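You operate a simulated robot arm through the tools that you are given. There is no shell and no other tool.

You are at the controls of a simulated robot arm. One attempt, no reset.

Task
Plug the three plugs from the lead rack into the ports of their colours, switch on and select blue.
Fine: switch the controller on only when all three are in; channel knob at blue; the green plug stays.

It is judged by the outcome, as a careful person would: the job done as asked, and still so three seconds after it is handed in. It fails if anything else is knocked over, pushed out of place, dropped, spilled or broken.

Robot
A 6-joint arm with a two-finger parallel gripper, fixed in place. Base frame: the origin is at the foot of the arm, x ahead of it, y to its left, z up. Readings come in cm, degrees, newtons and seconds.
Its first joint turns from -166.0 to 166.0 degrees. Payload 3.91 kg.
The TCP is the grasp point between the finger pads, 3 cm short of the fingertips. In the tool frame z runs along the fingers and y along their closing line. Largest opening 11 cm; finger width 2, thickness 1; the body of the gripper, 4.8 by 11.2 cm, starts 5.5 cm behind the TCP.
Orientation is that of the tool frame in the base frame, as a unit quaternion [w, x, y, z]. With the fingers straight down and closing along the base's y, the tool's x points along the base's -x, its y along +y and its z along -z.

Tools
- The arm moves only by the tool jog_arm. Its argument "commands" is a list that holds one entry, the list of rows, each a list of 6 numbers: the shift along the tool's x, y, z in cm, then the turn, a rotation vector about the tool's x, y, z in degrees. In form: [[[x, y, z, wx, wy, wz], ...]]. A call has 1 to 20 rows; each row is the pose to reach, as a shift and turn from the pose commanded when the call began, along the tool's axes at that moment. "claw" is the opening, from 0 (shut) to 1 (fully open), set as the call begins (left out, the last holds). A row lasts 0.2 s, in which the tool goes at most 5 cm and 8.6 degrees; a call with a longer step from one row to the next is refused whole, and so is a gripper value outside its range. Where a pose cannot be reached the arm comes as near as it can. A force on the tool above 60 N (or 10 N above the force at the start of the call, whichever is more), or a blocked arm, ends the call early, and 0.2 s more pass. Each finger travels about 10.8 cm/s and halts on what it meets, pressing with about 20 N; the grip force reading is that of the motor and also rises with nothing between the fingers. The clock runs only during rows and for 0.2 s after the last one: add rows that repeat a pose to give the fingers time. It gives the time, the measured TCP pose, the force on the tool (base axes), the opening and the grip force at its end, in the units of the frame above (readings bear some noise), with the torque about the TCP (base axes, N m) and any sound that the robot's microphone picked up.
- Cameras (640 x 400 px; columns grow to the right, rows downward): "scene" is fixed at [39.9, 65.05, 172.81]; the picture's right is [-0.93, -0.37, 0.00], its down [-0.34, 0.85, -0.39] and it looks along [0.15, -0.37, -0.92] (base axes); focal length 312 px, centre (320, 200). "wrist" rides on the gripper at [7.2, 1.7, -10.3] in the tool frame; the picture's right is [-0.23, 0.97, 0.00], its down [-0.76, -0.18, -0.62] and it looks along [-0.61, -0.14, 0.78] (tool axes); focal length 222 px, centre (320, 200). There is no depth. A picture from a camera that has moved, and an enlarged one, comes with that camera's place and axes in the base frame and with its lens.
- camera(camera): a new picture of that camera. No time passes.
- enlarge(camera, box): a new picture of the part [left, top, right, bottom] of that camera's present view, enlarged. No time passes.
- finish_job(): hands the job in; it is judged then, once.

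Nothing tells you positions but the pictures and the camera data. Unless the task says otherwise, let go and move clear before handing in.

The tools are called after "Request:" by a JSON object that holds its "api" and its "payload". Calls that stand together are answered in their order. jog_arm: Moves the arm, as the interface text tells. Its arguments: {"type":"object","properties":{"commands":{"type":"array","items":{"type":"array","items":{"type":"array","items":{"type":"number"}}}},"claw":{"type":"number"}},"required":["commands"]} The other tools are called the same way: camera (camera) takes a picture; enlarge (camera, box) takes an enlarged picture of a part of a camera's view; finish_job () hands the job in.

At the start:

```text
t: 0.0
tool_pos: [55.13, 27.52, 127.45]
tool_rot: [0.0, -0.001, 1.0, 0.0]
contact_force: [-0.6, 1.1, -0.5]
wrist_torque: [0.02, 0.02, 0.02]
width: 11.0
grasp_force: 0.2
```

scene: 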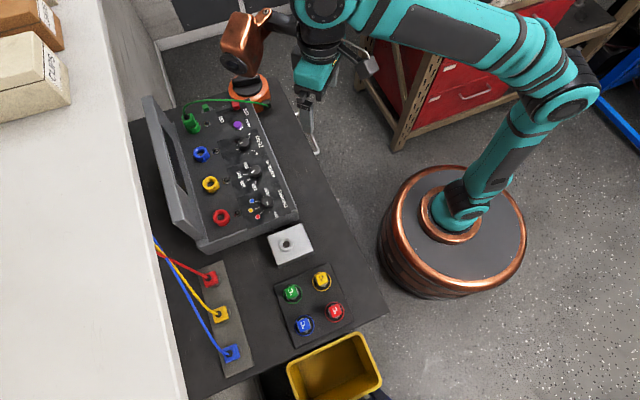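
wrist: 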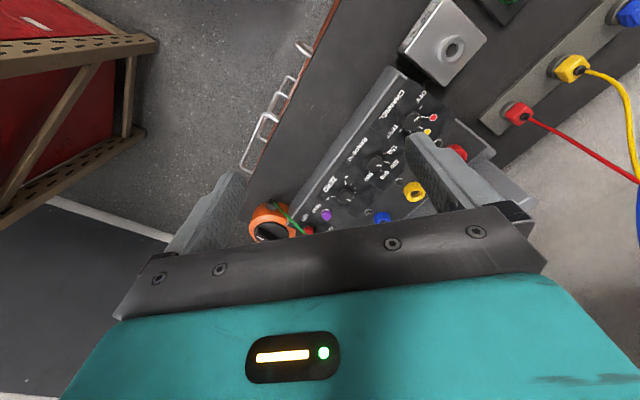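

I see a workbench with a controller console (coloured ports green, blue, yellow, red), a lead rack with red, yellow and blue plugs, and a pad with four coloured buttons. I'll take closer pictures before moving.

Request:
{"api": "enlarge", "payload": {"camera": "scene", "box": [140, 90, 300, 190]}}

Request:
{"api": "enlarge", "payload": {"camera": "scene", "box": [180, 150, 340, 250]}}

Request:
{"api": "enlarge", "payload": {"camera": "scene", "box": [140, 240, 300, 340]}}

Request:
{"api": "enlarge", "payload": {"camera": "scene", "box": [240, 220, 400, 320]}}

Request:
{"api": "enlarge", "payload": {"camera": "wrist", "box": [240, 60, 480, 210]}}

```text
4.00 times, centred on (220, 140) of scene
camera zoom: at [39.9, 65.05, 172.81], right [-0.93, -0.37, 0.0], down [-0.34, 0.85, -0.39], along [0.15, -0.37, -0.92], focal length 1246 px, centre (720, 440)
```

zoom: 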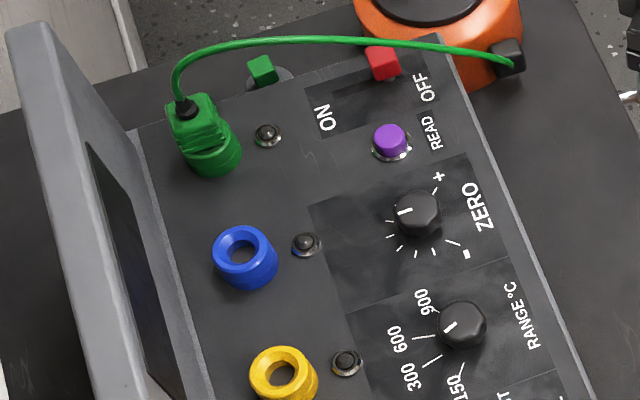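

```text
4.00 times, centred on (260, 200) of scene
camera zoom: at [39.9, 65.05, 172.81], right [-0.93, -0.37, 0.0], down [-0.34, 0.85, -0.39], along [0.15, -0.37, -0.92], focal length 1246 px, centre (560, 200)
```

zoom: 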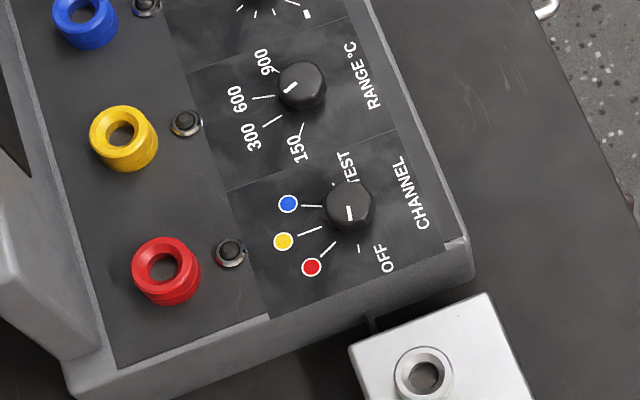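

```text
4.00 times, centred on (220, 290) of scene
camera zoom: at [39.9, 65.05, 172.81], right [-0.93, -0.37, 0.0], down [-0.34, 0.85, -0.39], along [0.15, -0.37, -0.92], focal length 1246 px, centre (720, -160)
```

zoom: 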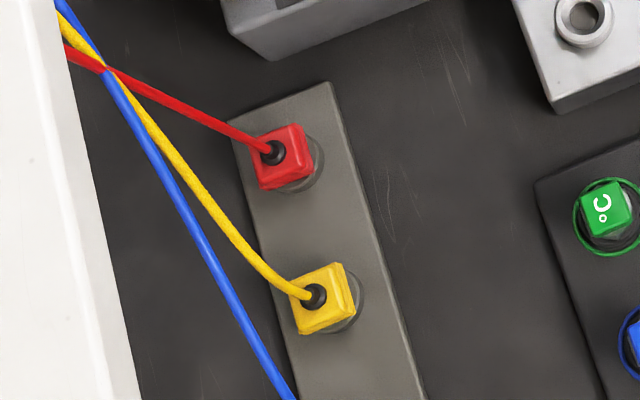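

```text
4.00 times, centred on (320, 270) of scene
camera zoom: at [39.9, 65.05, 172.81], right [-0.93, -0.37, 0.0], down [-0.34, 0.85, -0.39], along [0.15, -0.37, -0.92], focal length 1246 px, centre (320, -80)
```

zoom: 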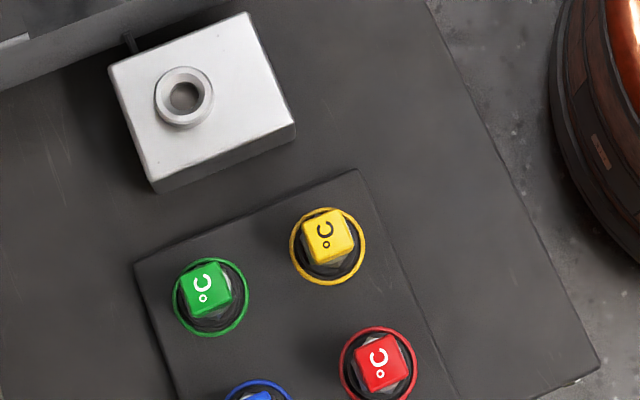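

```text
2.67 times, centred on (360, 135) of wrist
camera zoom: at [47.85, 29.32, 137.96], right [0.23, 0.97, 0.0], down [0.76, -0.18, 0.62], along [0.61, -0.14, -0.78], focal length 592 px, centre (213, 373)
```

zoom: 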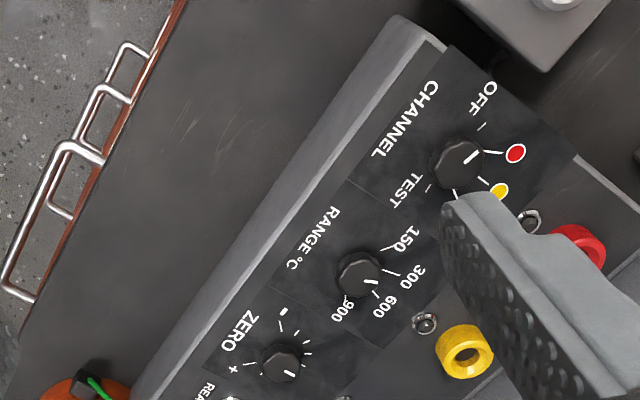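

The bench is about 90 cm up. The yellow port triangulates to about (79.5, 42.2, 101), and the rack plugs sit around (57–70, 63–76). I'll move the wrist above the rack and console to measure them more closely.

Request:
{"api": "enlarge", "payload": {"camera": "wrist", "box": [400, 0, 640, 150]}}

Request:
{"api": "jog_arm", "payload": {"commands": [[[0, 4, 0, 0, 0, 0], [0, 8, 0, 0, 0, 0], [0, 12, 0, 0, 0, 0], [0, 16, 0, 0, 0, 0], [0, 20, 0, 0, 0, 0], [0, 20, 0, 0, 0, 0]]]}}

```text
2.67 times, centred on (520, 75) of wrist
camera zoom: at [47.85, 29.32, 137.96], right [0.23, 0.97, 0.0], down [0.76, -0.18, 0.62], along [0.61, -0.14, -0.78], focal length 592 px, centre (-213, 533)
```

zoom: 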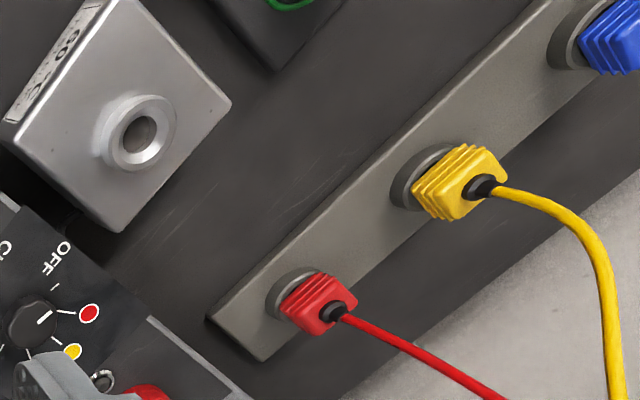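

```text
t: 1.4
tool_pos: [55.18, 47.26, 126.92]
tool_rot: [0.002, 0.0, 1.0, 0.001]
contact_force: [0.6, -0.7, -0.2]
wrist_torque: [0.0, 0.0, 0.01]
width: 11.0
grasp_force: 0.1
out of reach, approached as far as the arm can: row 5, 6
```

The arm is near its reach limit at this height. I'll take another picture from here.

Request:
{"api": "camera", "payload": {"camera": "wrist"}}

Request:
{"api": "camera", "payload": {"camera": "scene"}}

```text
taken
camera wrist: at [47.9, 48.94, 137.34], right [0.23, 0.97, 0.0], down [0.76, -0.18, 0.63], along [0.61, -0.14, -0.78], focal length 222 px, centre (320, 200)
```

wrist: 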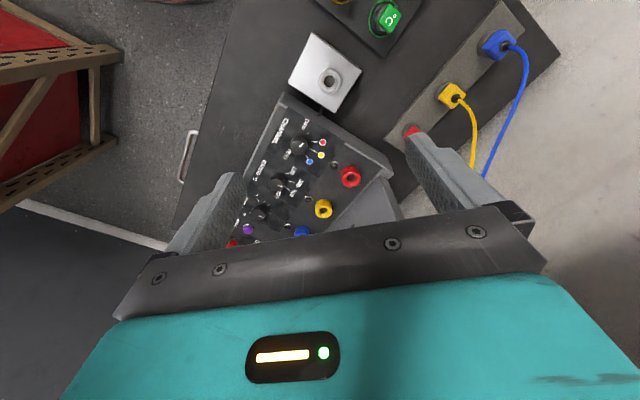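

```text
taken
```

scene: 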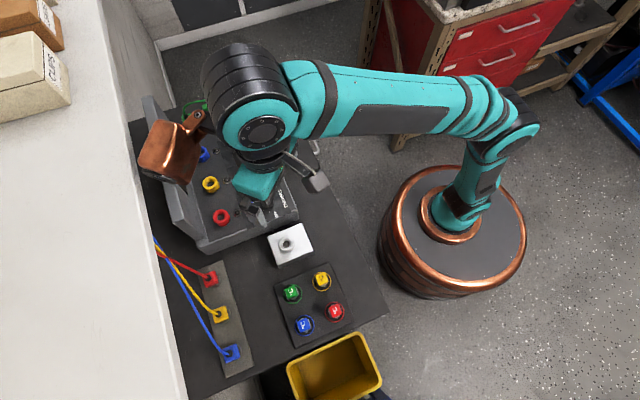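

The fingers hide part of the rack from here. I'll turn the tool 45° about vertical so the closing line runs along the rack and console rows, then come lower for a better view.

Request:
{"api": "jog_arm", "payload": {"commands": [[[0.5, 0.4, 2, 0, 0, -7.5], [1, 0.8, 4, 0, 0, -15], [1.5, 1.2, 6, 0, 0, -22.5], [2, 1.6, 8, 0, 0, -30], [2.5, 2, 10, 0, 0, -37.5], [3, 2.4, 12, 0, 0, -45], [3, 2.4, 12, 0, 0, -45]]]}}

Request:
{"api": "camera", "payload": {"camera": "wrist"}}

Request:
{"api": "camera", "payload": {"camera": "scene"}}

```text
t: 3.0
tool_pos: [51.95, 49.69, 114.81]
tool_rot: [0.0, -0.384, 0.924, 0.0]
contact_force: [-0.4, 0.0, -0.7]
wrist_torque: [-0.02, 0.03, -0.03]
width: 11.01
grasp_force: 0.0
```

```text
taken
camera wrist: at [45.67, 45.75, 125.16], right [-0.53, 0.85, 0.0], down [0.66, 0.41, 0.62], along [0.53, 0.33, -0.78], focal length 222 px, centre (320, 200)
```

wrist: 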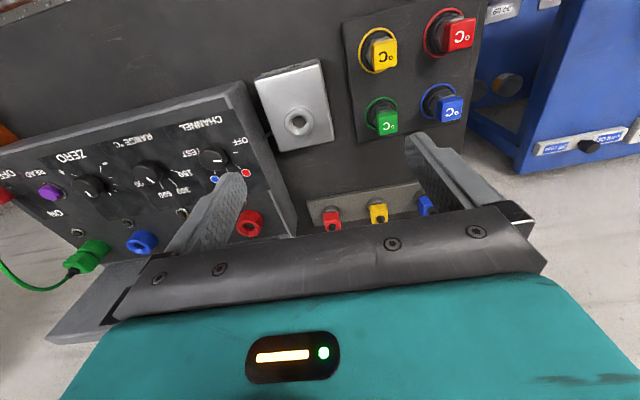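

```text
taken
```

scene: 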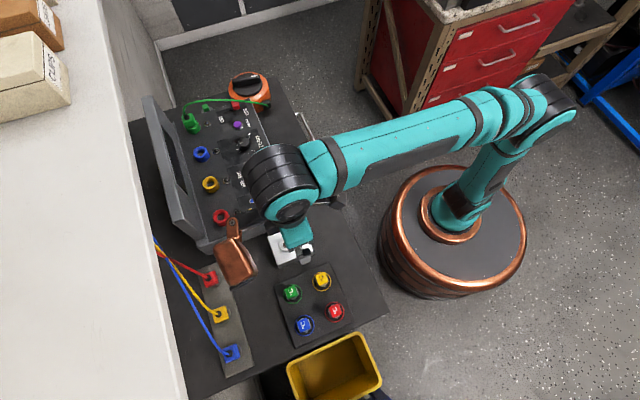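

The plugs, console and test pads are visible, but the area behind the rack (the white shelf or wall and the cable ends) isn't. I'll pull back and tilt the tool outward to check clearance there.

Request:
{"api": "jog_arm", "payload": {"commands": [[[2, 0, 0, 0, -6, 0], [4, 0, 0, 0, -12, 0], [6, 0, 0, 0, -18, 0], [8, 0, 0, 0, -24, 0], [10, 0, 0, 0, -30, 0], [12, 0, 0, 0, -36, 0], [14, 0, 0, 0, -42, 0], [14, 0, 0, 0, -42, 0]]]}}

Request:
{"api": "camera", "payload": {"camera": "wrist"}}

Request:
{"api": "camera", "payload": {"camera": "scene"}}

```text
t: 4.8
tool_pos: [41.9, 40.04, 114.95]
tool_rot: [0.331, -0.357, 0.863, 0.137]
contact_force: [-0.1, 0.3, 0.1]
wrist_torque: [0.01, -0.02, -0.01]
width: 11.01
grasp_force: 0.1
```

```text
taken
camera wrist: at [32.05, 32.59, 117.79], right [-0.57, 0.81, 0.15], down [0.23, -0.02, 0.97], along [0.79, 0.59, -0.17], focal length 222 px, centre (320, 200)
```

wrist: 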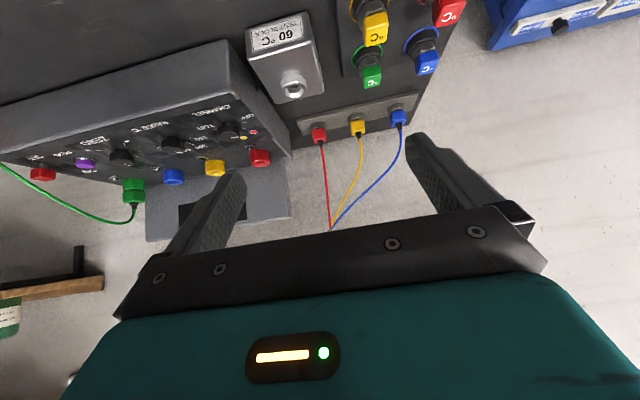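

```text
taken
```

scene: 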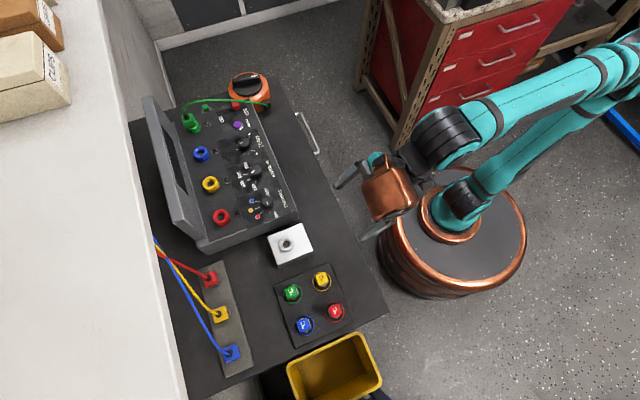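

The cables hang down from a point above the rack against a pale wall. I need to know if there's a shelf overhead, so I'll zoom and tilt further up.

Request:
{"api": "enlarge", "payload": {"camera": "wrist", "box": [200, 60, 440, 240]}}

Request:
{"api": "jog_arm", "payload": {"commands": [[[0, 0, 0, 0, -7.5, 0], [0, 0, 0, 0, -15, 0], [0, 0, 0, 0, -22.5, 0], [0, 0, 0, 0, -30, 0], [0, 0, 0, 0, -30, 0]]]}}

Request:
{"api": "camera", "payload": {"camera": "wrist"}}

```text
2.22 times, centred on (320, 150) of wrist
camera zoom: at [32.05, 32.59, 117.79], right [-0.57, 0.81, 0.15], down [0.23, -0.02, 0.97], along [0.79, 0.59, -0.17], focal length 494 px, centre (320, 311)
```

zoom: 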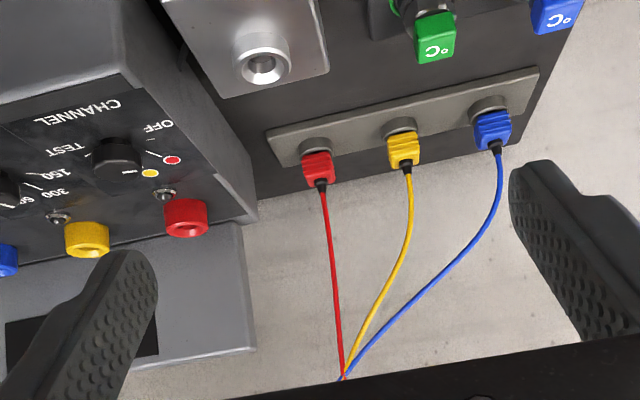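

```text
t: 6.0
tool_pos: [42.09, 39.74, 114.83]
tool_rot: [0.544, -0.31, 0.746, 0.226]
contact_force: [0.7, 0.4, 0.7]
wrist_torque: [-0.01, 0.0, 0.0]
width: 11.02
grasp_force: 0.1
```

```text
taken
camera wrist: at [32.3, 32.49, 111.28], right [-0.64, 0.74, 0.22], down [-0.13, -0.38, 0.92], along [0.76, 0.56, 0.34], focal length 222 px, centre (320, 200)
```

wrist: 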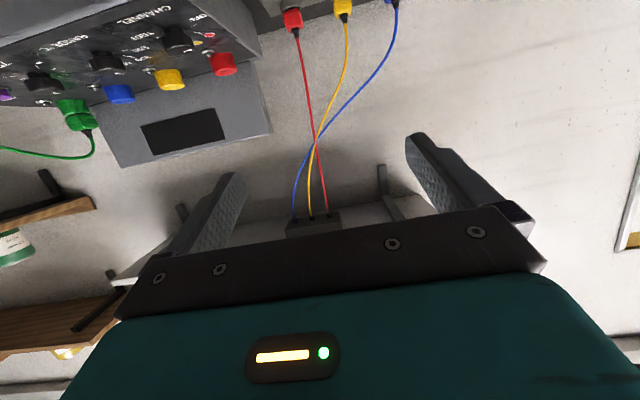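

The leads come out of a dark box fixed under an overhead shelf on brackets. I'll zoom in to place the shelf.

Request:
{"api": "enlarge", "payload": {"camera": "wrist", "box": [160, 100, 480, 300]}}

Request:
{"api": "jog_arm", "payload": {"commands": [[[0, 0, 0, 0, -7.5, 0], [0, 0, 0, 0, -15, 0], [0, 0, 0, 0, -22.5, 0], [0, 0, 0, 0, -22.5, 0]]]}}

Request:
{"api": "camera", "payload": {"camera": "wrist"}}

```text
2.00 times, centred on (320, 200) of wrist
camera zoom: at [32.3, 32.49, 111.28], right [-0.64, 0.74, 0.22], down [-0.13, -0.38, 0.92], along [0.76, 0.56, 0.34], focal length 444 px, centre (320, 200)
```

zoom: 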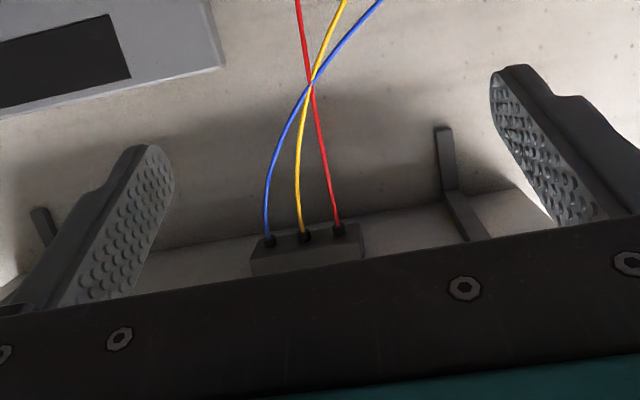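

```text
t: 7.2
tool_pos: [43.58, 37.97, 113.3]
tool_rot: [0.635, -0.138, 0.69, 0.319]
contact_force: [0.4, -1.7, 0.1]
wrist_torque: [0.0, 0.0, 0.05]
width: 11.0
grasp_force: 0.1
out of reach, approached as far as the arm can: row 2, 3
stopped in row 4: the arm was blocked; the commanded pose is now the measured one
```

```text
taken
camera wrist: at [33.43, 34.43, 106.73], right [-0.55, 0.69, 0.48], down [-0.27, -0.68, 0.68], along [0.79, 0.24, 0.56], focal length 222 px, centre (320, 200)
```

wrist: 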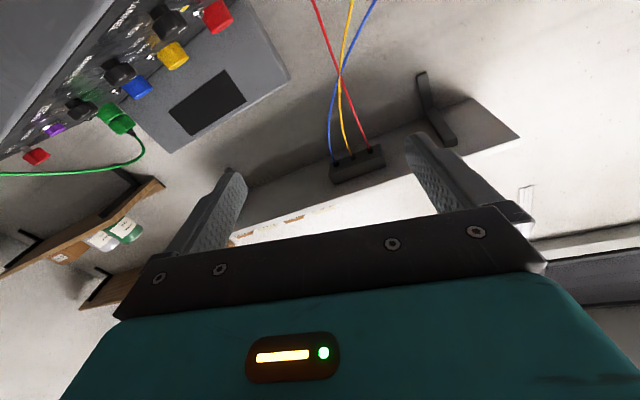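

The shelf's front edge runs roughly along x+y≈123 at z≈138, above the rack, and the leads come from a box under it. So I'll work with the tool tilted outward to keep the wrist clear of the shelf and leads. Next I'll go to a 20° tilt pose nearer the rack to measure.

Request:
{"api": "jog_arm", "payload": {"commands": [[[0, 0, 0, 0.367, 7.89, -1.956], [0, 0, 0, 0.733, 15.78, -3.911], [0, 0, 0, 1.1, 23.67, -5.867], [0, 0, 0, 1.467, 31.56, -7.822], [0, 0, 0, 1.833, 39.44, -9.778], [0, 0, 0, 2.2, 47.33, -11.733], [0, 0, 0, 2.567, 55.22, -13.689], [0, 0, 0, 2.933, 63.11, -15.644], [0, 0, 0, 3.3, 71.0, -17.6], [1.49, 0.3, 3.18, 3.3, 71.0, -17.6], [2.98, 0.59, 6.37, 3.3, 71.0, -17.6], [4.46, 0.89, 9.55, 3.3, 71.0, -17.6], [5.95, 1.18, 12.73, 3.3, 71.0, -17.6], [5.95, 1.18, 12.73, 3.3, 71.0, -17.6]]]}}

Request:
{"api": "camera", "payload": {"camera": "wrist"}}

Request:
{"api": "camera", "payload": {"camera": "scene"}}

```text
t: 10.2
tool_pos: [52.41, 48.06, 107.94]
tool_rot: [0.159, -0.378, 0.91, 0.066]
contact_force: [0.5, -0.1, -1.3]
wrist_torque: [-0.04, 0.01, 0.0]
width: 11.0
grasp_force: 0.0
out of reach, approached as far as the arm can: row 2
```

```text
taken
camera wrist: at [43.89, 42.08, 115.15], right [-0.54, 0.84, 0.08], down [0.48, 0.23, 0.85], along [0.69, 0.49, -0.53], focal length 222 px, centre (320, 200)
```

wrist: 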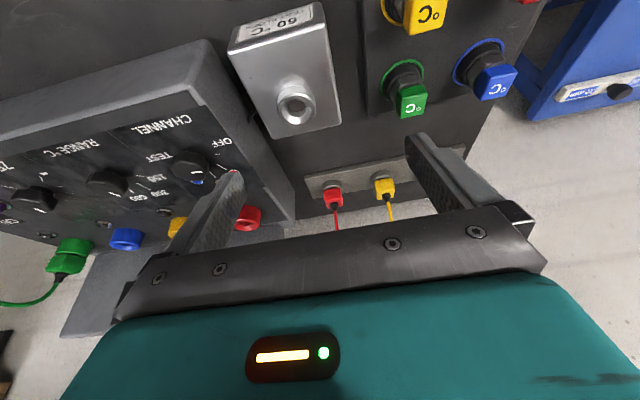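

```text
taken
```

scene: 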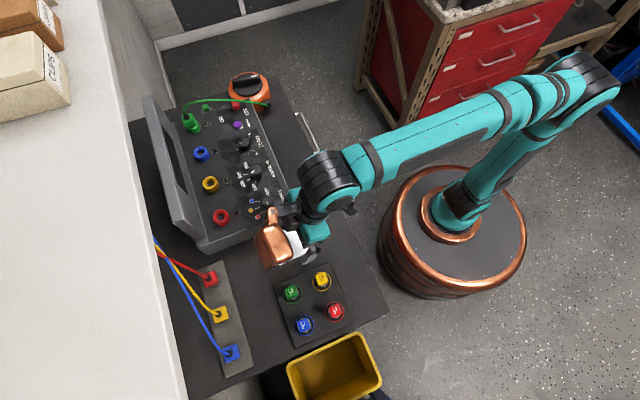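

The view is good, so I'll zoom in on the rack plugs and the red port to get accurate coordinates.

Request:
{"api": "enlarge", "payload": {"camera": "wrist", "box": [280, 140, 440, 240]}}

Request:
{"api": "enlarge", "payload": {"camera": "scene", "box": [190, 260, 250, 298]}}

Request:
{"api": "enlarge", "payload": {"camera": "scene", "box": [190, 298, 270, 368]}}

Request:
{"api": "enlarge", "payload": {"camera": "wrist", "box": [0, 100, 280, 275]}}

```text
4.00 times, centred on (360, 190) of wrist
camera zoom: at [43.89, 42.08, 115.15], right [-0.54, 0.84, 0.08], down [0.48, 0.23, 0.85], along [0.69, 0.49, -0.53], focal length 888 px, centre (160, 240)
```

zoom: 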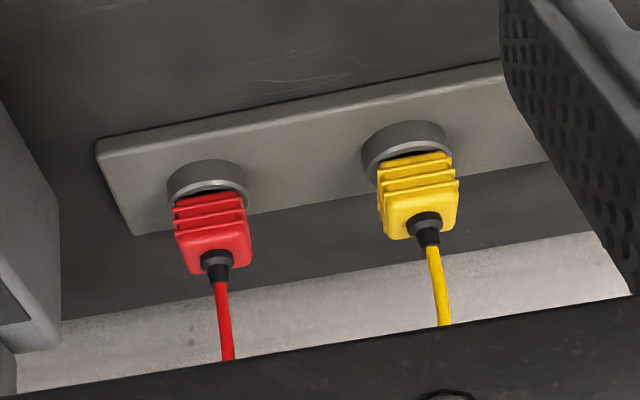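

```text
10.53 times, centred on (220, 279) of scene
camera zoom: at [39.9, 65.05, 172.81], right [-0.93, -0.37, 0.0], down [-0.34, 0.85, -0.39], along [0.15, -0.37, -0.92], focal length 3279 px, centre (1373, -632)
```

zoom: 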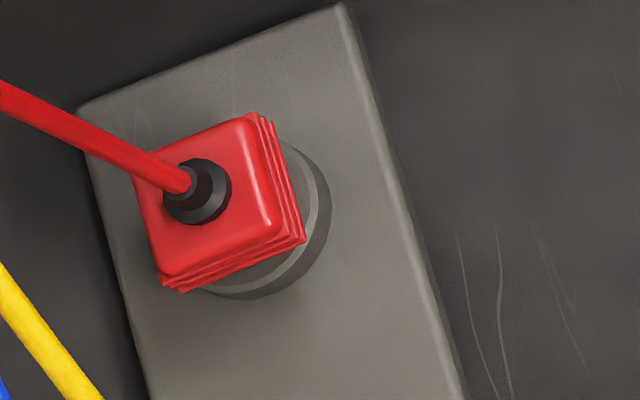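

```text
5.71 times, centred on (230, 333) of scene
camera zoom: at [39.9, 65.05, 172.81], right [-0.93, -0.37, 0.0], down [-0.34, 0.85, -0.39], along [0.15, -0.37, -0.92], focal length 1780 px, centre (834, -560)
```

zoom: 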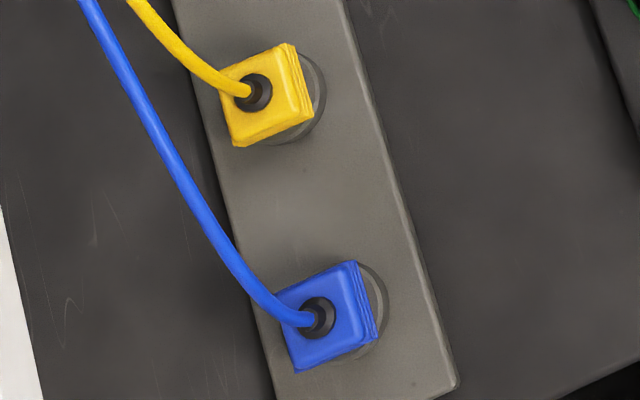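

```text
2.29 times, centred on (140, 188) of wrist
camera zoom: at [43.89, 42.08, 115.15], right [-0.54, 0.84, 0.08], down [0.48, 0.23, 0.85], along [0.69, 0.49, -0.53], focal length 508 px, centre (731, 229)
```

zoom: 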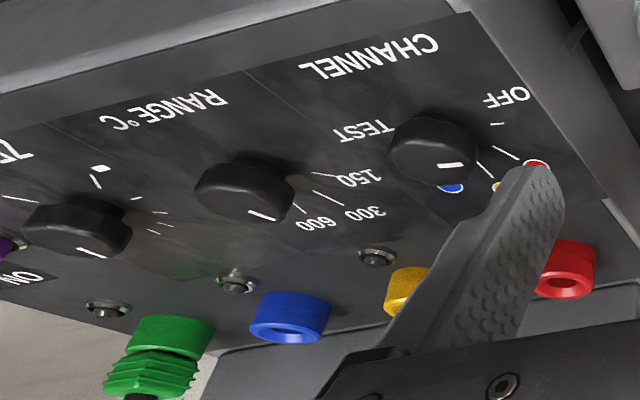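

The red plug's top is at about o=94.1, w=−4.3, z=95.5, where o is the outward diagonal and w runs along the rack row. The port rims are at o≈86.1, z≈101, with w=−16.1 red, −25.9 yellow and −35.6 blue. I'll approach at a 30° tilt with a partial opening and look again from close up.

Request:
{"api": "jog_arm", "payload": {"commands": [[[-1.96, -0.25, 2.19, 0, -2, 0], [-3.92, -0.5, 4.38, 0, -4, 0], [-5.87, -0.75, 6.57, 0, -6, 0], [-7.83, -1.0, 8.76, 0, -8, 0], [-9.79, -1.25, 10.95, 0, -10, 0], [-9.79, -1.25, 10.95, 0, -10, 0], [-9.79, -1.25, 10.95, 0, -10, 0]]], "claw": 0.47}}

Request:
{"api": "camera", "payload": {"camera": "wrist"}}

Request:
{"api": "enlarge", "payload": {"camera": "wrist", "box": [240, 110, 400, 210]}}

Request:
{"api": "camera", "payload": {"camera": "scene"}}

```text
t: 11.8
tool_pos: [61.75, 56.33, 101.15]
tool_rot: [0.239, -0.371, 0.892, 0.1]
contact_force: [0.4, -0.5, -0.3]
wrist_torque: [0.0, 0.0, -0.03]
width: 5.16
grasp_force: 0.0
```

```text
taken
camera wrist: at [52.56, 49.5, 106.49], right [-0.55, 0.83, 0.11], down [0.37, 0.12, 0.92], along [0.75, 0.55, -0.37], focal length 222 px, centre (320, 200)
```

wrist: 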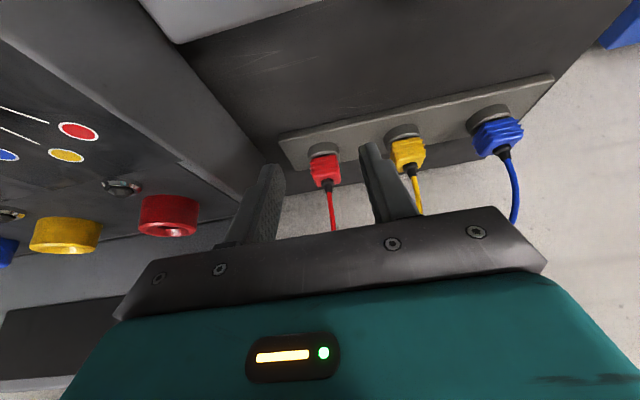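

```text
4.00 times, centred on (320, 160) of wrist
camera zoom: at [52.56, 49.5, 106.49], right [-0.55, 0.83, 0.11], down [0.37, 0.12, 0.92], along [0.75, 0.55, -0.37], focal length 888 px, centre (320, 360)
```

zoom: 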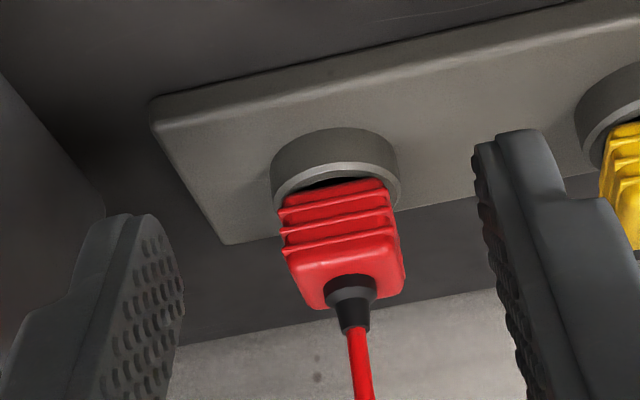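

```text
taken
```

scene: 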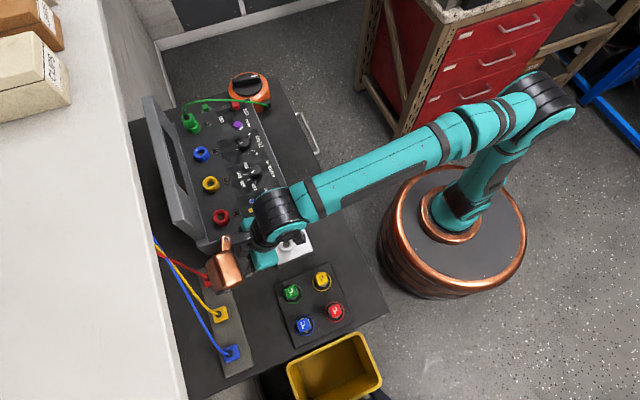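

There's a copper housing sticking outward from the wrist. I'll zoom in to see where it sits relative to the leads.

Request:
{"api": "enlarge", "payload": {"camera": "scene", "box": [180, 170, 340, 300]}}

Request:
{"api": "enlarge", "payload": {"camera": "wrist", "box": [360, 70, 560, 230]}}

```text
3.08 times, centred on (260, 235) of scene
camera zoom: at [39.9, 65.05, 172.81], right [-0.93, -0.37, 0.0], down [-0.34, 0.85, -0.39], along [0.15, -0.37, -0.92], focal length 958 px, centre (505, 92)
```

zoom: 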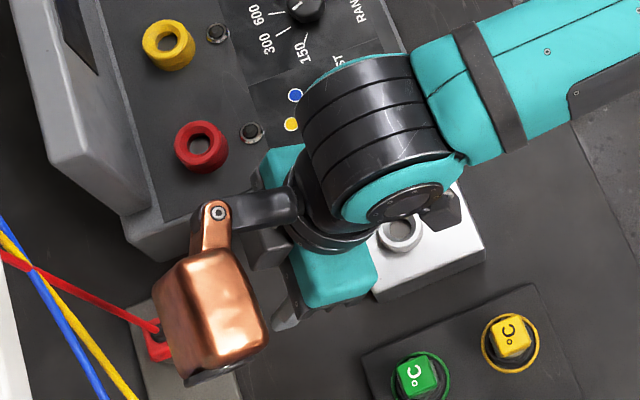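

```text
2.50 times, centred on (460, 150) of wrist
camera zoom: at [52.56, 49.5, 106.49], right [-0.55, 0.83, 0.11], down [0.37, 0.12, 0.92], along [0.75, 0.55, -0.37], focal length 555 px, centre (-30, 325)
```

zoom: 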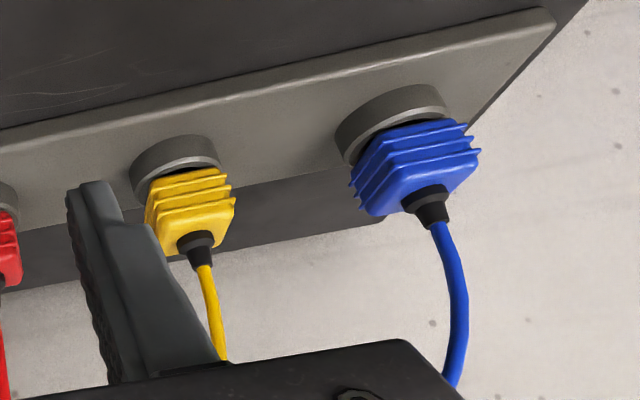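

The copper box is fixed to the tool, so at a 30° tilt it would reach the lead plane at o≈94–95. I'll use a 45° tilt, which keeps it about 1 cm in front of the leads, and stop short of the red plug to check alignment.

Request:
{"api": "jog_arm", "payload": {"commands": [[[-0.71, -0.2, 1.43, 0, -5, 0], [-1.43, -0.39, 2.86, 0, -10, 0], [-2.14, -0.59, 4.295, 0, -15, 0], [-2.14, -0.59, 4.295, 0, -15, 0], [-2.14, -0.59, 4.295, 0, -15, 0]]]}}

Request:
{"api": "camera", "payload": {"camera": "wrist"}}

Request:
{"api": "enlarge", "payload": {"camera": "wrist", "box": [240, 90, 400, 190]}}

Request:
{"api": "enlarge", "payload": {"camera": "scene", "box": [140, 190, 300, 320]}}

```text
t: 13.0
tool_pos: [65.11, 58.76, 98.4]
tool_rot: [0.353, -0.355, 0.853, 0.147]
contact_force: [-0.2, 0.4, -0.5]
wrist_torque: [0.04, 0.03, 0.01]
width: 5.16
grasp_force: 0.1
```

```text
taken
camera wrist: at [55.23, 51.18, 100.56], right [-0.58, 0.8, 0.16], down [0.19, -0.06, 0.98], along [0.79, 0.6, -0.12], focal length 222 px, centre (320, 200)
```

wrist: 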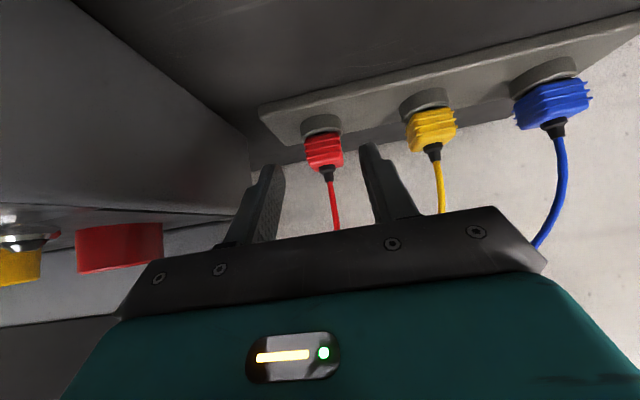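

```text
4.00 times, centred on (320, 140) of wrist
camera zoom: at [55.23, 51.18, 100.56], right [-0.58, 0.8, 0.16], down [0.19, -0.06, 0.98], along [0.79, 0.6, -0.12], focal length 888 px, centre (320, 440)
```

zoom: 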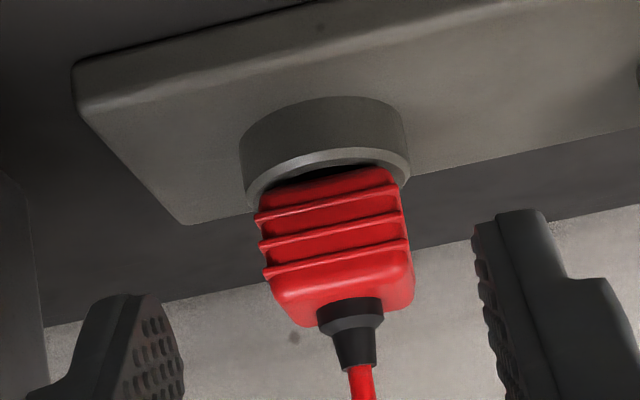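

```text
3.08 times, centred on (220, 255) of scene
camera zoom: at [39.9, 65.05, 172.81], right [-0.93, -0.37, 0.0], down [-0.34, 0.85, -0.39], along [0.15, -0.37, -0.92], focal length 958 px, centre (628, 31)
```

zoom: 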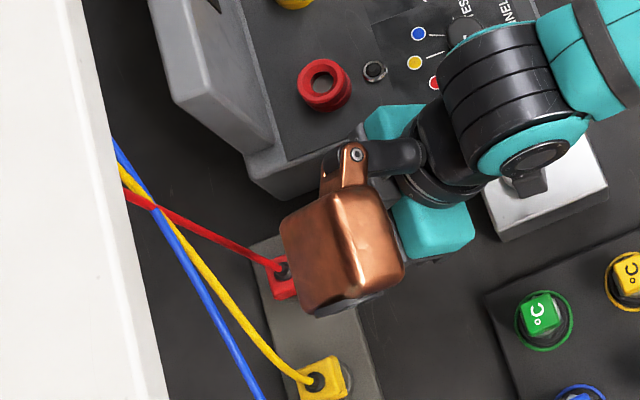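

The red plug's axis is at w≈−4.44 and the tool's at −4.49, so they're aligned. The plug body spans z≈93.1–95.3. I'll lower to grasp height, slide outward so the fingers straddle it, and check before closing.

Request:
{"api": "jog_arm", "payload": {"commands": [[[0.67, 0.03, 1.02, 0, 0, 0], [1.34, 0.05, 2.05, 0, 0, 0], [0.27, 0.05, 3.12, 0, 0, 0], [-0.8, 0.05, 4.2, 0, 0, 0], [-1.87, 0.05, 5.27, 0, 0, 0], [-1.87, 0.05, 5.27, 0, 0, 0]]]}}

Request:
{"api": "camera", "payload": {"camera": "wrist"}}

Request:
{"api": "enlarge", "payload": {"camera": "wrist", "box": [240, 110, 400, 210]}}

Request:
{"api": "enlarge", "payload": {"camera": "scene", "box": [140, 190, 300, 320]}}

```text
t: 14.4
tool_pos: [69.07, 62.06, 95.87]
tool_rot: [0.353, -0.355, 0.853, 0.147]
contact_force: [-0.8, 0.1, -0.5]
wrist_torque: [0.01, 0.03, 0.01]
width: 5.18
grasp_force: 0.1
```

```text
taken
camera wrist: at [59.09, 54.59, 98.17], right [-0.58, 0.8, 0.16], down [0.19, -0.06, 0.98], along [0.79, 0.6, -0.12], focal length 222 px, centre (320, 200)
```

wrist: 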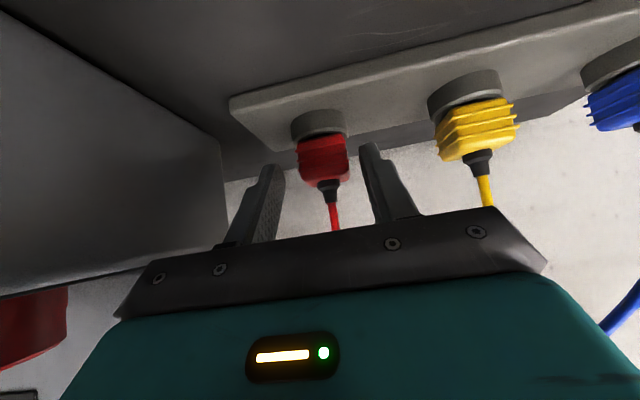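

```text
4.00 times, centred on (320, 160) of wrist
camera zoom: at [59.09, 54.59, 98.17], right [-0.58, 0.8, 0.16], down [0.19, -0.06, 0.98], along [0.79, 0.6, -0.12], focal length 888 px, centre (320, 360)
```

zoom: 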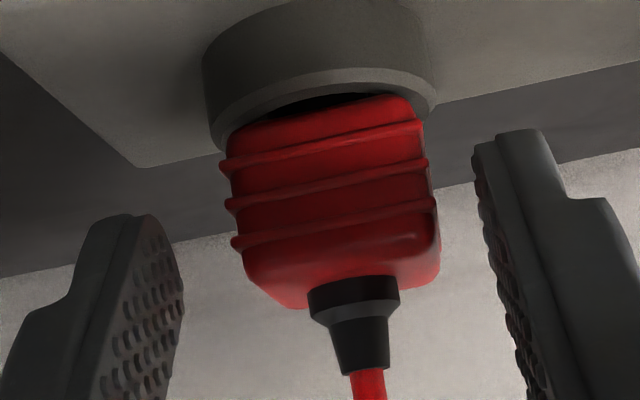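

```text
3.08 times, centred on (220, 255) of scene
camera zoom: at [39.9, 65.05, 172.81], right [-0.93, -0.37, 0.0], down [-0.34, 0.85, -0.39], along [0.15, -0.37, -0.92], focal length 958 px, centre (628, 31)
```

zoom: 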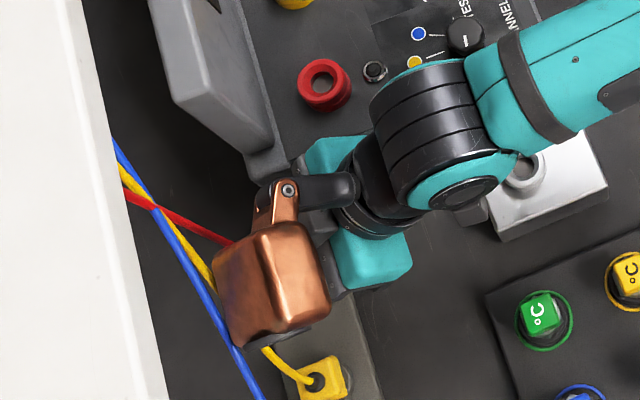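

The tool sits about 0.4 cm off the plug axis along the row, with the tool at −4.88 and the plug at −4.46. I'll correct that before closing.

Request:
{"api": "jog_arm", "payload": {"commands": [[[0, 0.42, 0, 0, 0, 0], [0, 0.42, 0, 0, 0, 0]]]}}

Request:
{"api": "enlarge", "payload": {"camera": "wrist", "box": [240, 110, 400, 210]}}

```text
t: 15.0
tool_pos: [68.74, 62.61, 95.93]
tool_rot: [0.354, -0.355, 0.853, 0.146]
contact_force: [-1.1, -0.4, -0.3]
wrist_torque: [0.0, -0.04, -0.02]
width: 5.17
grasp_force: 0.1
```

```text
4.00 times, centred on (320, 160) of wrist
camera zoom: at [58.81, 54.98, 98.22], right [-0.58, 0.8, 0.16], down [0.19, -0.06, 0.98], along [0.79, 0.6, -0.12], focal length 888 px, centre (320, 360)
```

zoom: 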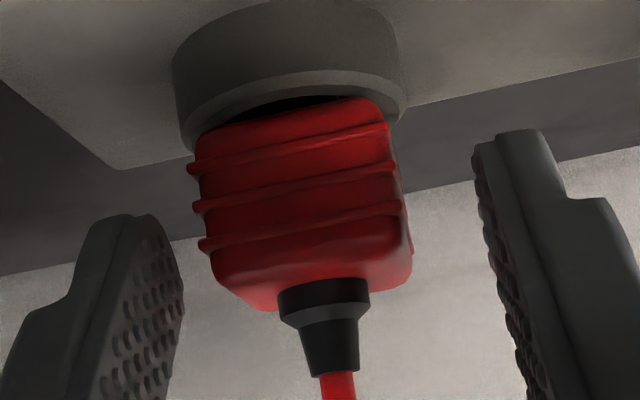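

The tool is centred on the red plug now (−4.41 against −4.44), so I'll close the gripper.

Request:
{"api": "jog_arm", "payload": {"commands": [[[0, 0, 0, 0, 0, 0], [0, 0, 0, 0, 0, 0], [0, 0, 0, 0, 0, 0], [0, 0, 0, 0, 0, 0]]], "claw": 0}}

Request:
{"api": "enlarge", "payload": {"camera": "wrist", "box": [240, 110, 400, 210]}}

```text
t: 16.0
tool_pos: [68.77, 62.4, 95.93]
tool_rot: [0.354, -0.354, 0.853, 0.146]
contact_force: [0.2, 0.6, 1.4]
wrist_torque: [-0.04, -0.02, -0.04]
width: 2.92
grasp_force: 20.1
```

```text
4.00 times, centred on (320, 160) of wrist
camera zoom: at [58.81, 54.98, 98.22], right [-0.58, 0.8, 0.16], down [0.19, -0.06, 0.98], along [0.79, 0.6, -0.12], focal length 888 px, centre (320, 360)
```

zoom: 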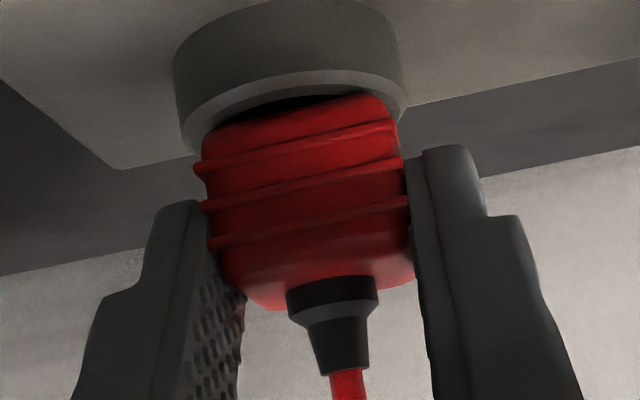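

The red plug is gripped (width 2.92, 20 N). I'll lift it straight up about 4 cm.

Request:
{"api": "jog_arm", "payload": {"commands": [[[-0.35, 0, -0.35, 0, 0, 0], [-0.71, 0, -0.71, 0, 0, 0], [-1.41, 0, -1.41, 0, 0, 0], [-2.12, 0, -2.12, 0, 0, 0], [-2.83, 0, -2.83, 0, 0, 0], [-2.83, 0, -2.83, 0, 0, 0]]]}}

Request:
{"api": "camera", "payload": {"camera": "wrist"}}

Request:
{"api": "enlarge", "payload": {"camera": "wrist", "box": [240, 90, 400, 190]}}

Request:
{"api": "enlarge", "payload": {"camera": "scene", "box": [140, 190, 300, 320]}}

```text
t: 17.4
tool_pos: [68.69, 62.55, 99.86]
tool_rot: [0.354, -0.354, 0.853, 0.147]
contact_force: [-0.6, 0.4, -1.3]
wrist_torque: [0.03, -0.04, -0.02]
width: 2.91
grasp_force: 19.9
```

```text
taken
camera wrist: at [58.7, 55.08, 102.16], right [-0.58, 0.8, 0.16], down [0.19, -0.06, 0.98], along [0.79, 0.6, -0.12], focal length 222 px, centre (320, 200)
```

wrist: 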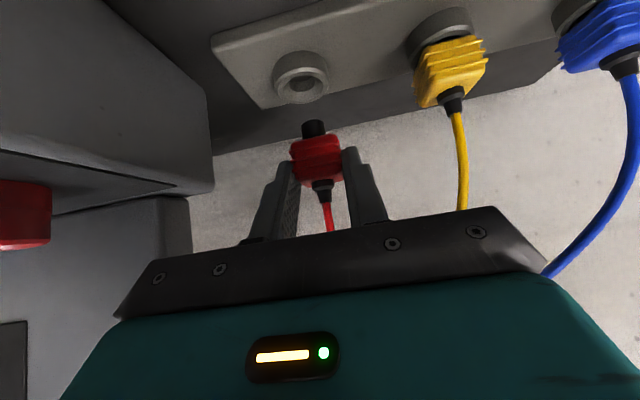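

```text
4.00 times, centred on (320, 140) of wrist
camera zoom: at [58.7, 55.08, 102.16], right [-0.58, 0.8, 0.16], down [0.19, -0.06, 0.98], along [0.79, 0.6, -0.12], focal length 888 px, centre (320, 440)
```

zoom: 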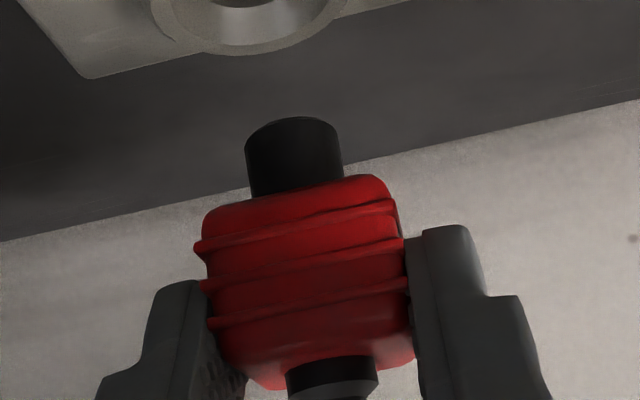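

```text
3.08 times, centred on (220, 255) of scene
camera zoom: at [39.9, 65.05, 172.81], right [-0.93, -0.37, 0.0], down [-0.34, 0.85, -0.39], along [0.15, -0.37, -0.92], focal length 958 px, centre (628, 31)
```

zoom: 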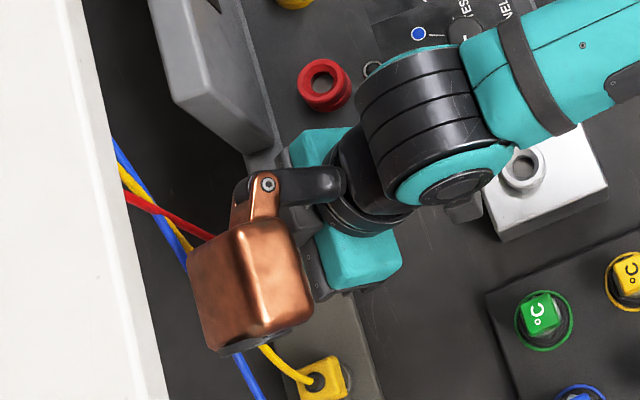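

The red plug is out, and it has a black cylindrical nose about 1.5 cm across. I'll raise it, draw it back from the leads, and carry it over to the red port, staying above the console.

Request:
{"api": "jog_arm", "payload": {"commands": [[[0.2, 0, -2.69, 0, 0, 0], [0.41, 0, -5.38, 0, 0, 0], [0.61, 0, -8.07, 0, 0, 0], [0.81, 0, -10.76, 0, 0, 0], [0.81, -2.4, -10.76, 0, 0, 0], [0.81, -4.8, -10.76, 0, 0, 0], [0.81, -7.2, -10.76, 0, 0, 0], [0.81, -9.6, -10.76, 0, 0, 0], [0.81, -11.85, -10.76, 0, 0, 0], [0.81, -11.85, -10.76, 0, 0, 0]]]}}

Request:
{"api": "camera", "payload": {"camera": "wrist"}}

Request:
{"api": "enlarge", "payload": {"camera": "wrist", "box": [240, 60, 400, 160]}}

Request:
{"api": "camera", "payload": {"camera": "scene"}}

```text
t: 19.6
tool_pos: [71.34, 48.38, 107.35]
tool_rot: [0.354, -0.354, 0.853, 0.147]
contact_force: [0.0, 0.0, 0.0]
wrist_torque: [0.0, -0.02, 0.0]
width: 2.88
grasp_force: 20.1
```

```text
taken
camera wrist: at [61.44, 40.96, 109.61], right [-0.58, 0.8, 0.16], down [0.19, -0.06, 0.98], along [0.79, 0.6, -0.12], focal length 222 px, centre (320, 200)
```

wrist: 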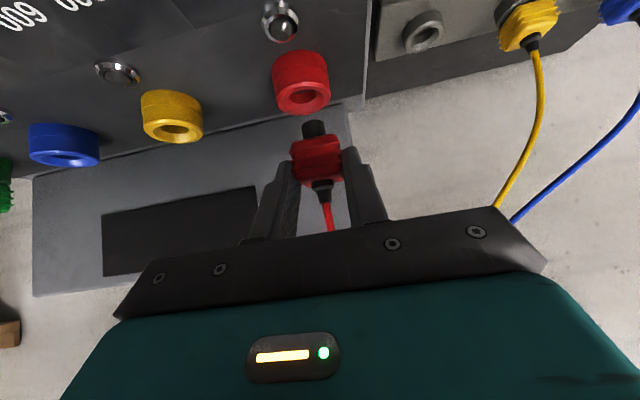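

```text
4.00 times, centred on (320, 110) of wrist
camera zoom: at [61.44, 40.96, 109.61], right [-0.58, 0.8, 0.16], down [0.19, -0.06, 0.98], along [0.79, 0.6, -0.12], focal length 888 px, centre (320, 560)
```

zoom: 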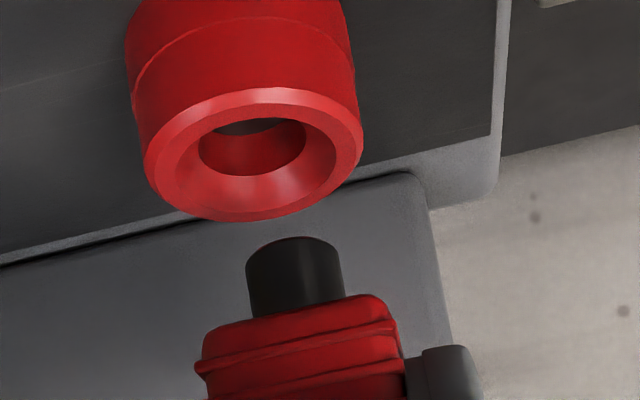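

```text
taken
```

scene: 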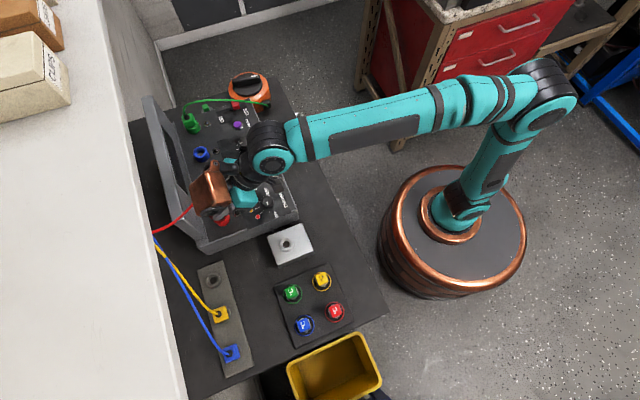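

The red plug hangs over the red port, about 0.3 cm off along the row, and the port has a funnel chamfer. I'll correct that and come down partway to check.

Request:
{"api": "jog_arm", "payload": {"commands": [[[0, -0.29, 0, 0, 0, 0], [0.4, -0.29, 0.44, 0, 0, 0], [0.81, -0.29, 0.88, 0, 0, 0], [0.81, -0.29, 0.88, 0, 0, 0]]]}}

Request:
{"api": "enlarge", "payload": {"camera": "wrist", "box": [240, 60, 400, 160]}}

Request:
{"api": "enlarge", "payload": {"camera": "scene", "box": [140, 140, 300, 270]}}

```text
t: 20.6
tool_pos: [71.51, 48.08, 106.03]
tool_rot: [0.354, -0.354, 0.853, 0.147]
contact_force: [0.5, -0.5, -0.7]
wrist_torque: [0.02, 0.01, -0.01]
width: 2.9
grasp_force: 20.1
```

```text
4.00 times, centred on (320, 110) of wrist
camera zoom: at [61.55, 40.61, 108.25], right [-0.58, 0.8, 0.16], down [0.19, -0.06, 0.98], along [0.79, 0.6, -0.12], focal length 888 px, centre (320, 560)
```

zoom: 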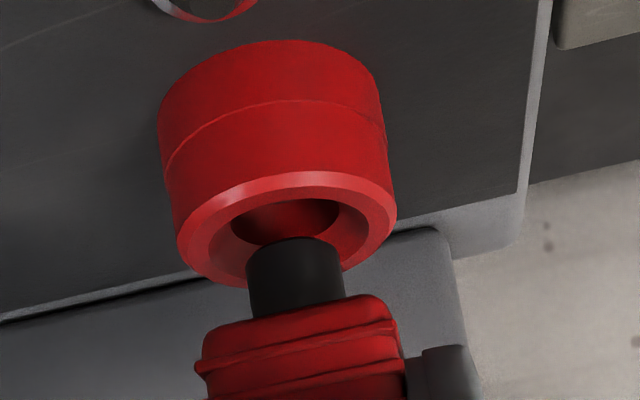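

```text
3.08 times, centred on (220, 205) of scene
camera zoom: at [39.9, 65.05, 172.81], right [-0.93, -0.37, 0.0], down [-0.34, 0.85, -0.39], along [0.15, -0.37, -0.92], focal length 958 px, centre (628, 185)
```

zoom: 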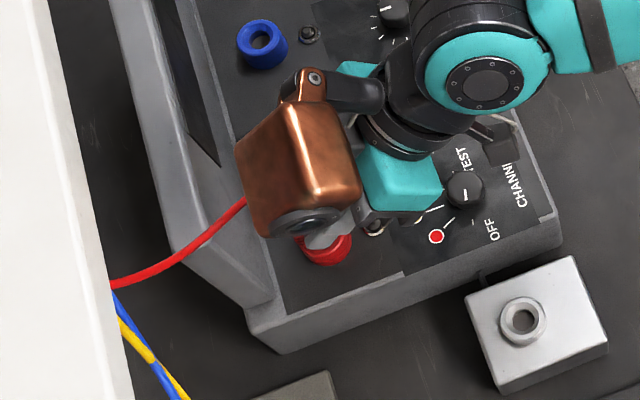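

The plug axis and port centre agree to within a few pixels along the row, and outward I need about +0.2 cm. I'll descend gently in stages and watch the force.

Request:
{"api": "jog_arm", "payload": {"commands": [[[-0.14, 0.03, 0.14, 0, 0, 0], [0.04, 0.03, 0.32, 0, 0, 0], [0.21, 0.03, 0.5, 0, 0, 0], [0.39, 0.03, 0.67, 0, 0, 0], [0.57, 0.03, 0.85, 0, 0, 0], [0.57, 0.03, 0.85, 0, 0, 0]]]}}

Request:
{"api": "enlarge", "payload": {"camera": "wrist", "box": [240, 60, 400, 160]}}

```text
t: 22.0
tool_pos: [71.52, 48.21, 104.95]
tool_rot: [0.353, -0.354, 0.853, 0.147]
contact_force: [-0.5, 0.0, -0.9]
wrist_torque: [0.0, 0.0, 0.02]
width: 2.88
grasp_force: 20.3
```

```text
4.00 times, centred on (320, 110) of wrist
camera zoom: at [61.6, 40.79, 107.21], right [-0.58, 0.8, 0.16], down [0.19, -0.06, 0.98], along [0.79, 0.6, -0.12], focal length 888 px, centre (320, 560)
```

zoom: 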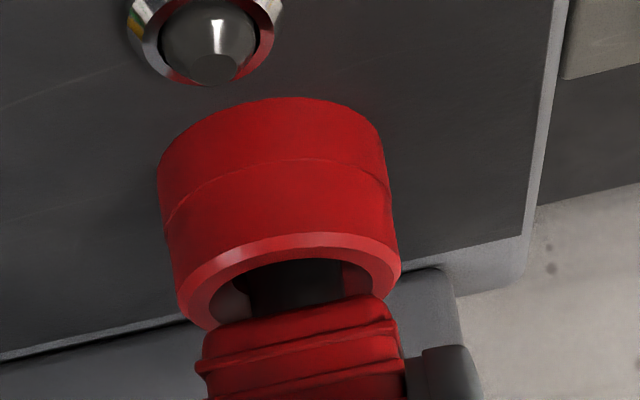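

The nose is entering the funnel centred and with no force. I'll continue down in small steps.

Request:
{"api": "jog_arm", "payload": {"commands": [[[0.16, 0, 0.2, 0, 0, 0], [0.34, 0, 0.37, 0, 0, 0], [0.51, 0, 0.55, 0, 0, 0], [0.69, 0, 0.73, 0, 0, 0], [0.69, 0, 0.73, 0, 0, 0]]]}}

Request:
{"api": "enlarge", "payload": {"camera": "wrist", "box": [240, 60, 400, 160]}}

```text
t: 23.2
tool_pos: [71.57, 48.33, 104.0]
tool_rot: [0.354, -0.354, 0.853, 0.146]
contact_force: [-0.3, -1.8, 19.7]
wrist_torque: [0.18, -0.28, 0.0]
width: 2.91
grasp_force: 19.9
```

```text
4.00 times, centred on (320, 110) of wrist
camera zoom: at [61.63, 40.81, 106.25], right [-0.58, 0.8, 0.16], down [0.19, -0.06, 0.98], along [0.79, 0.6, -0.12], focal length 888 px, centre (320, 560)
```

zoom: 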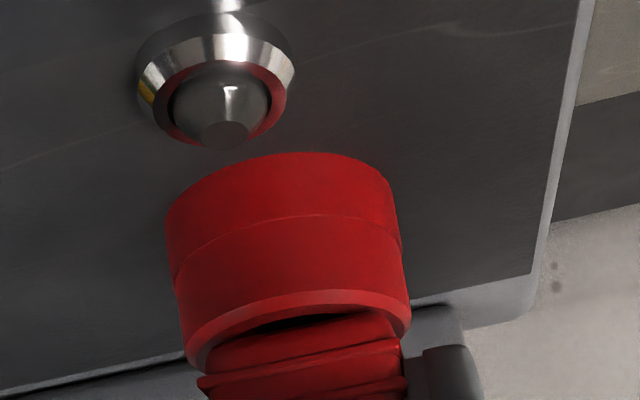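

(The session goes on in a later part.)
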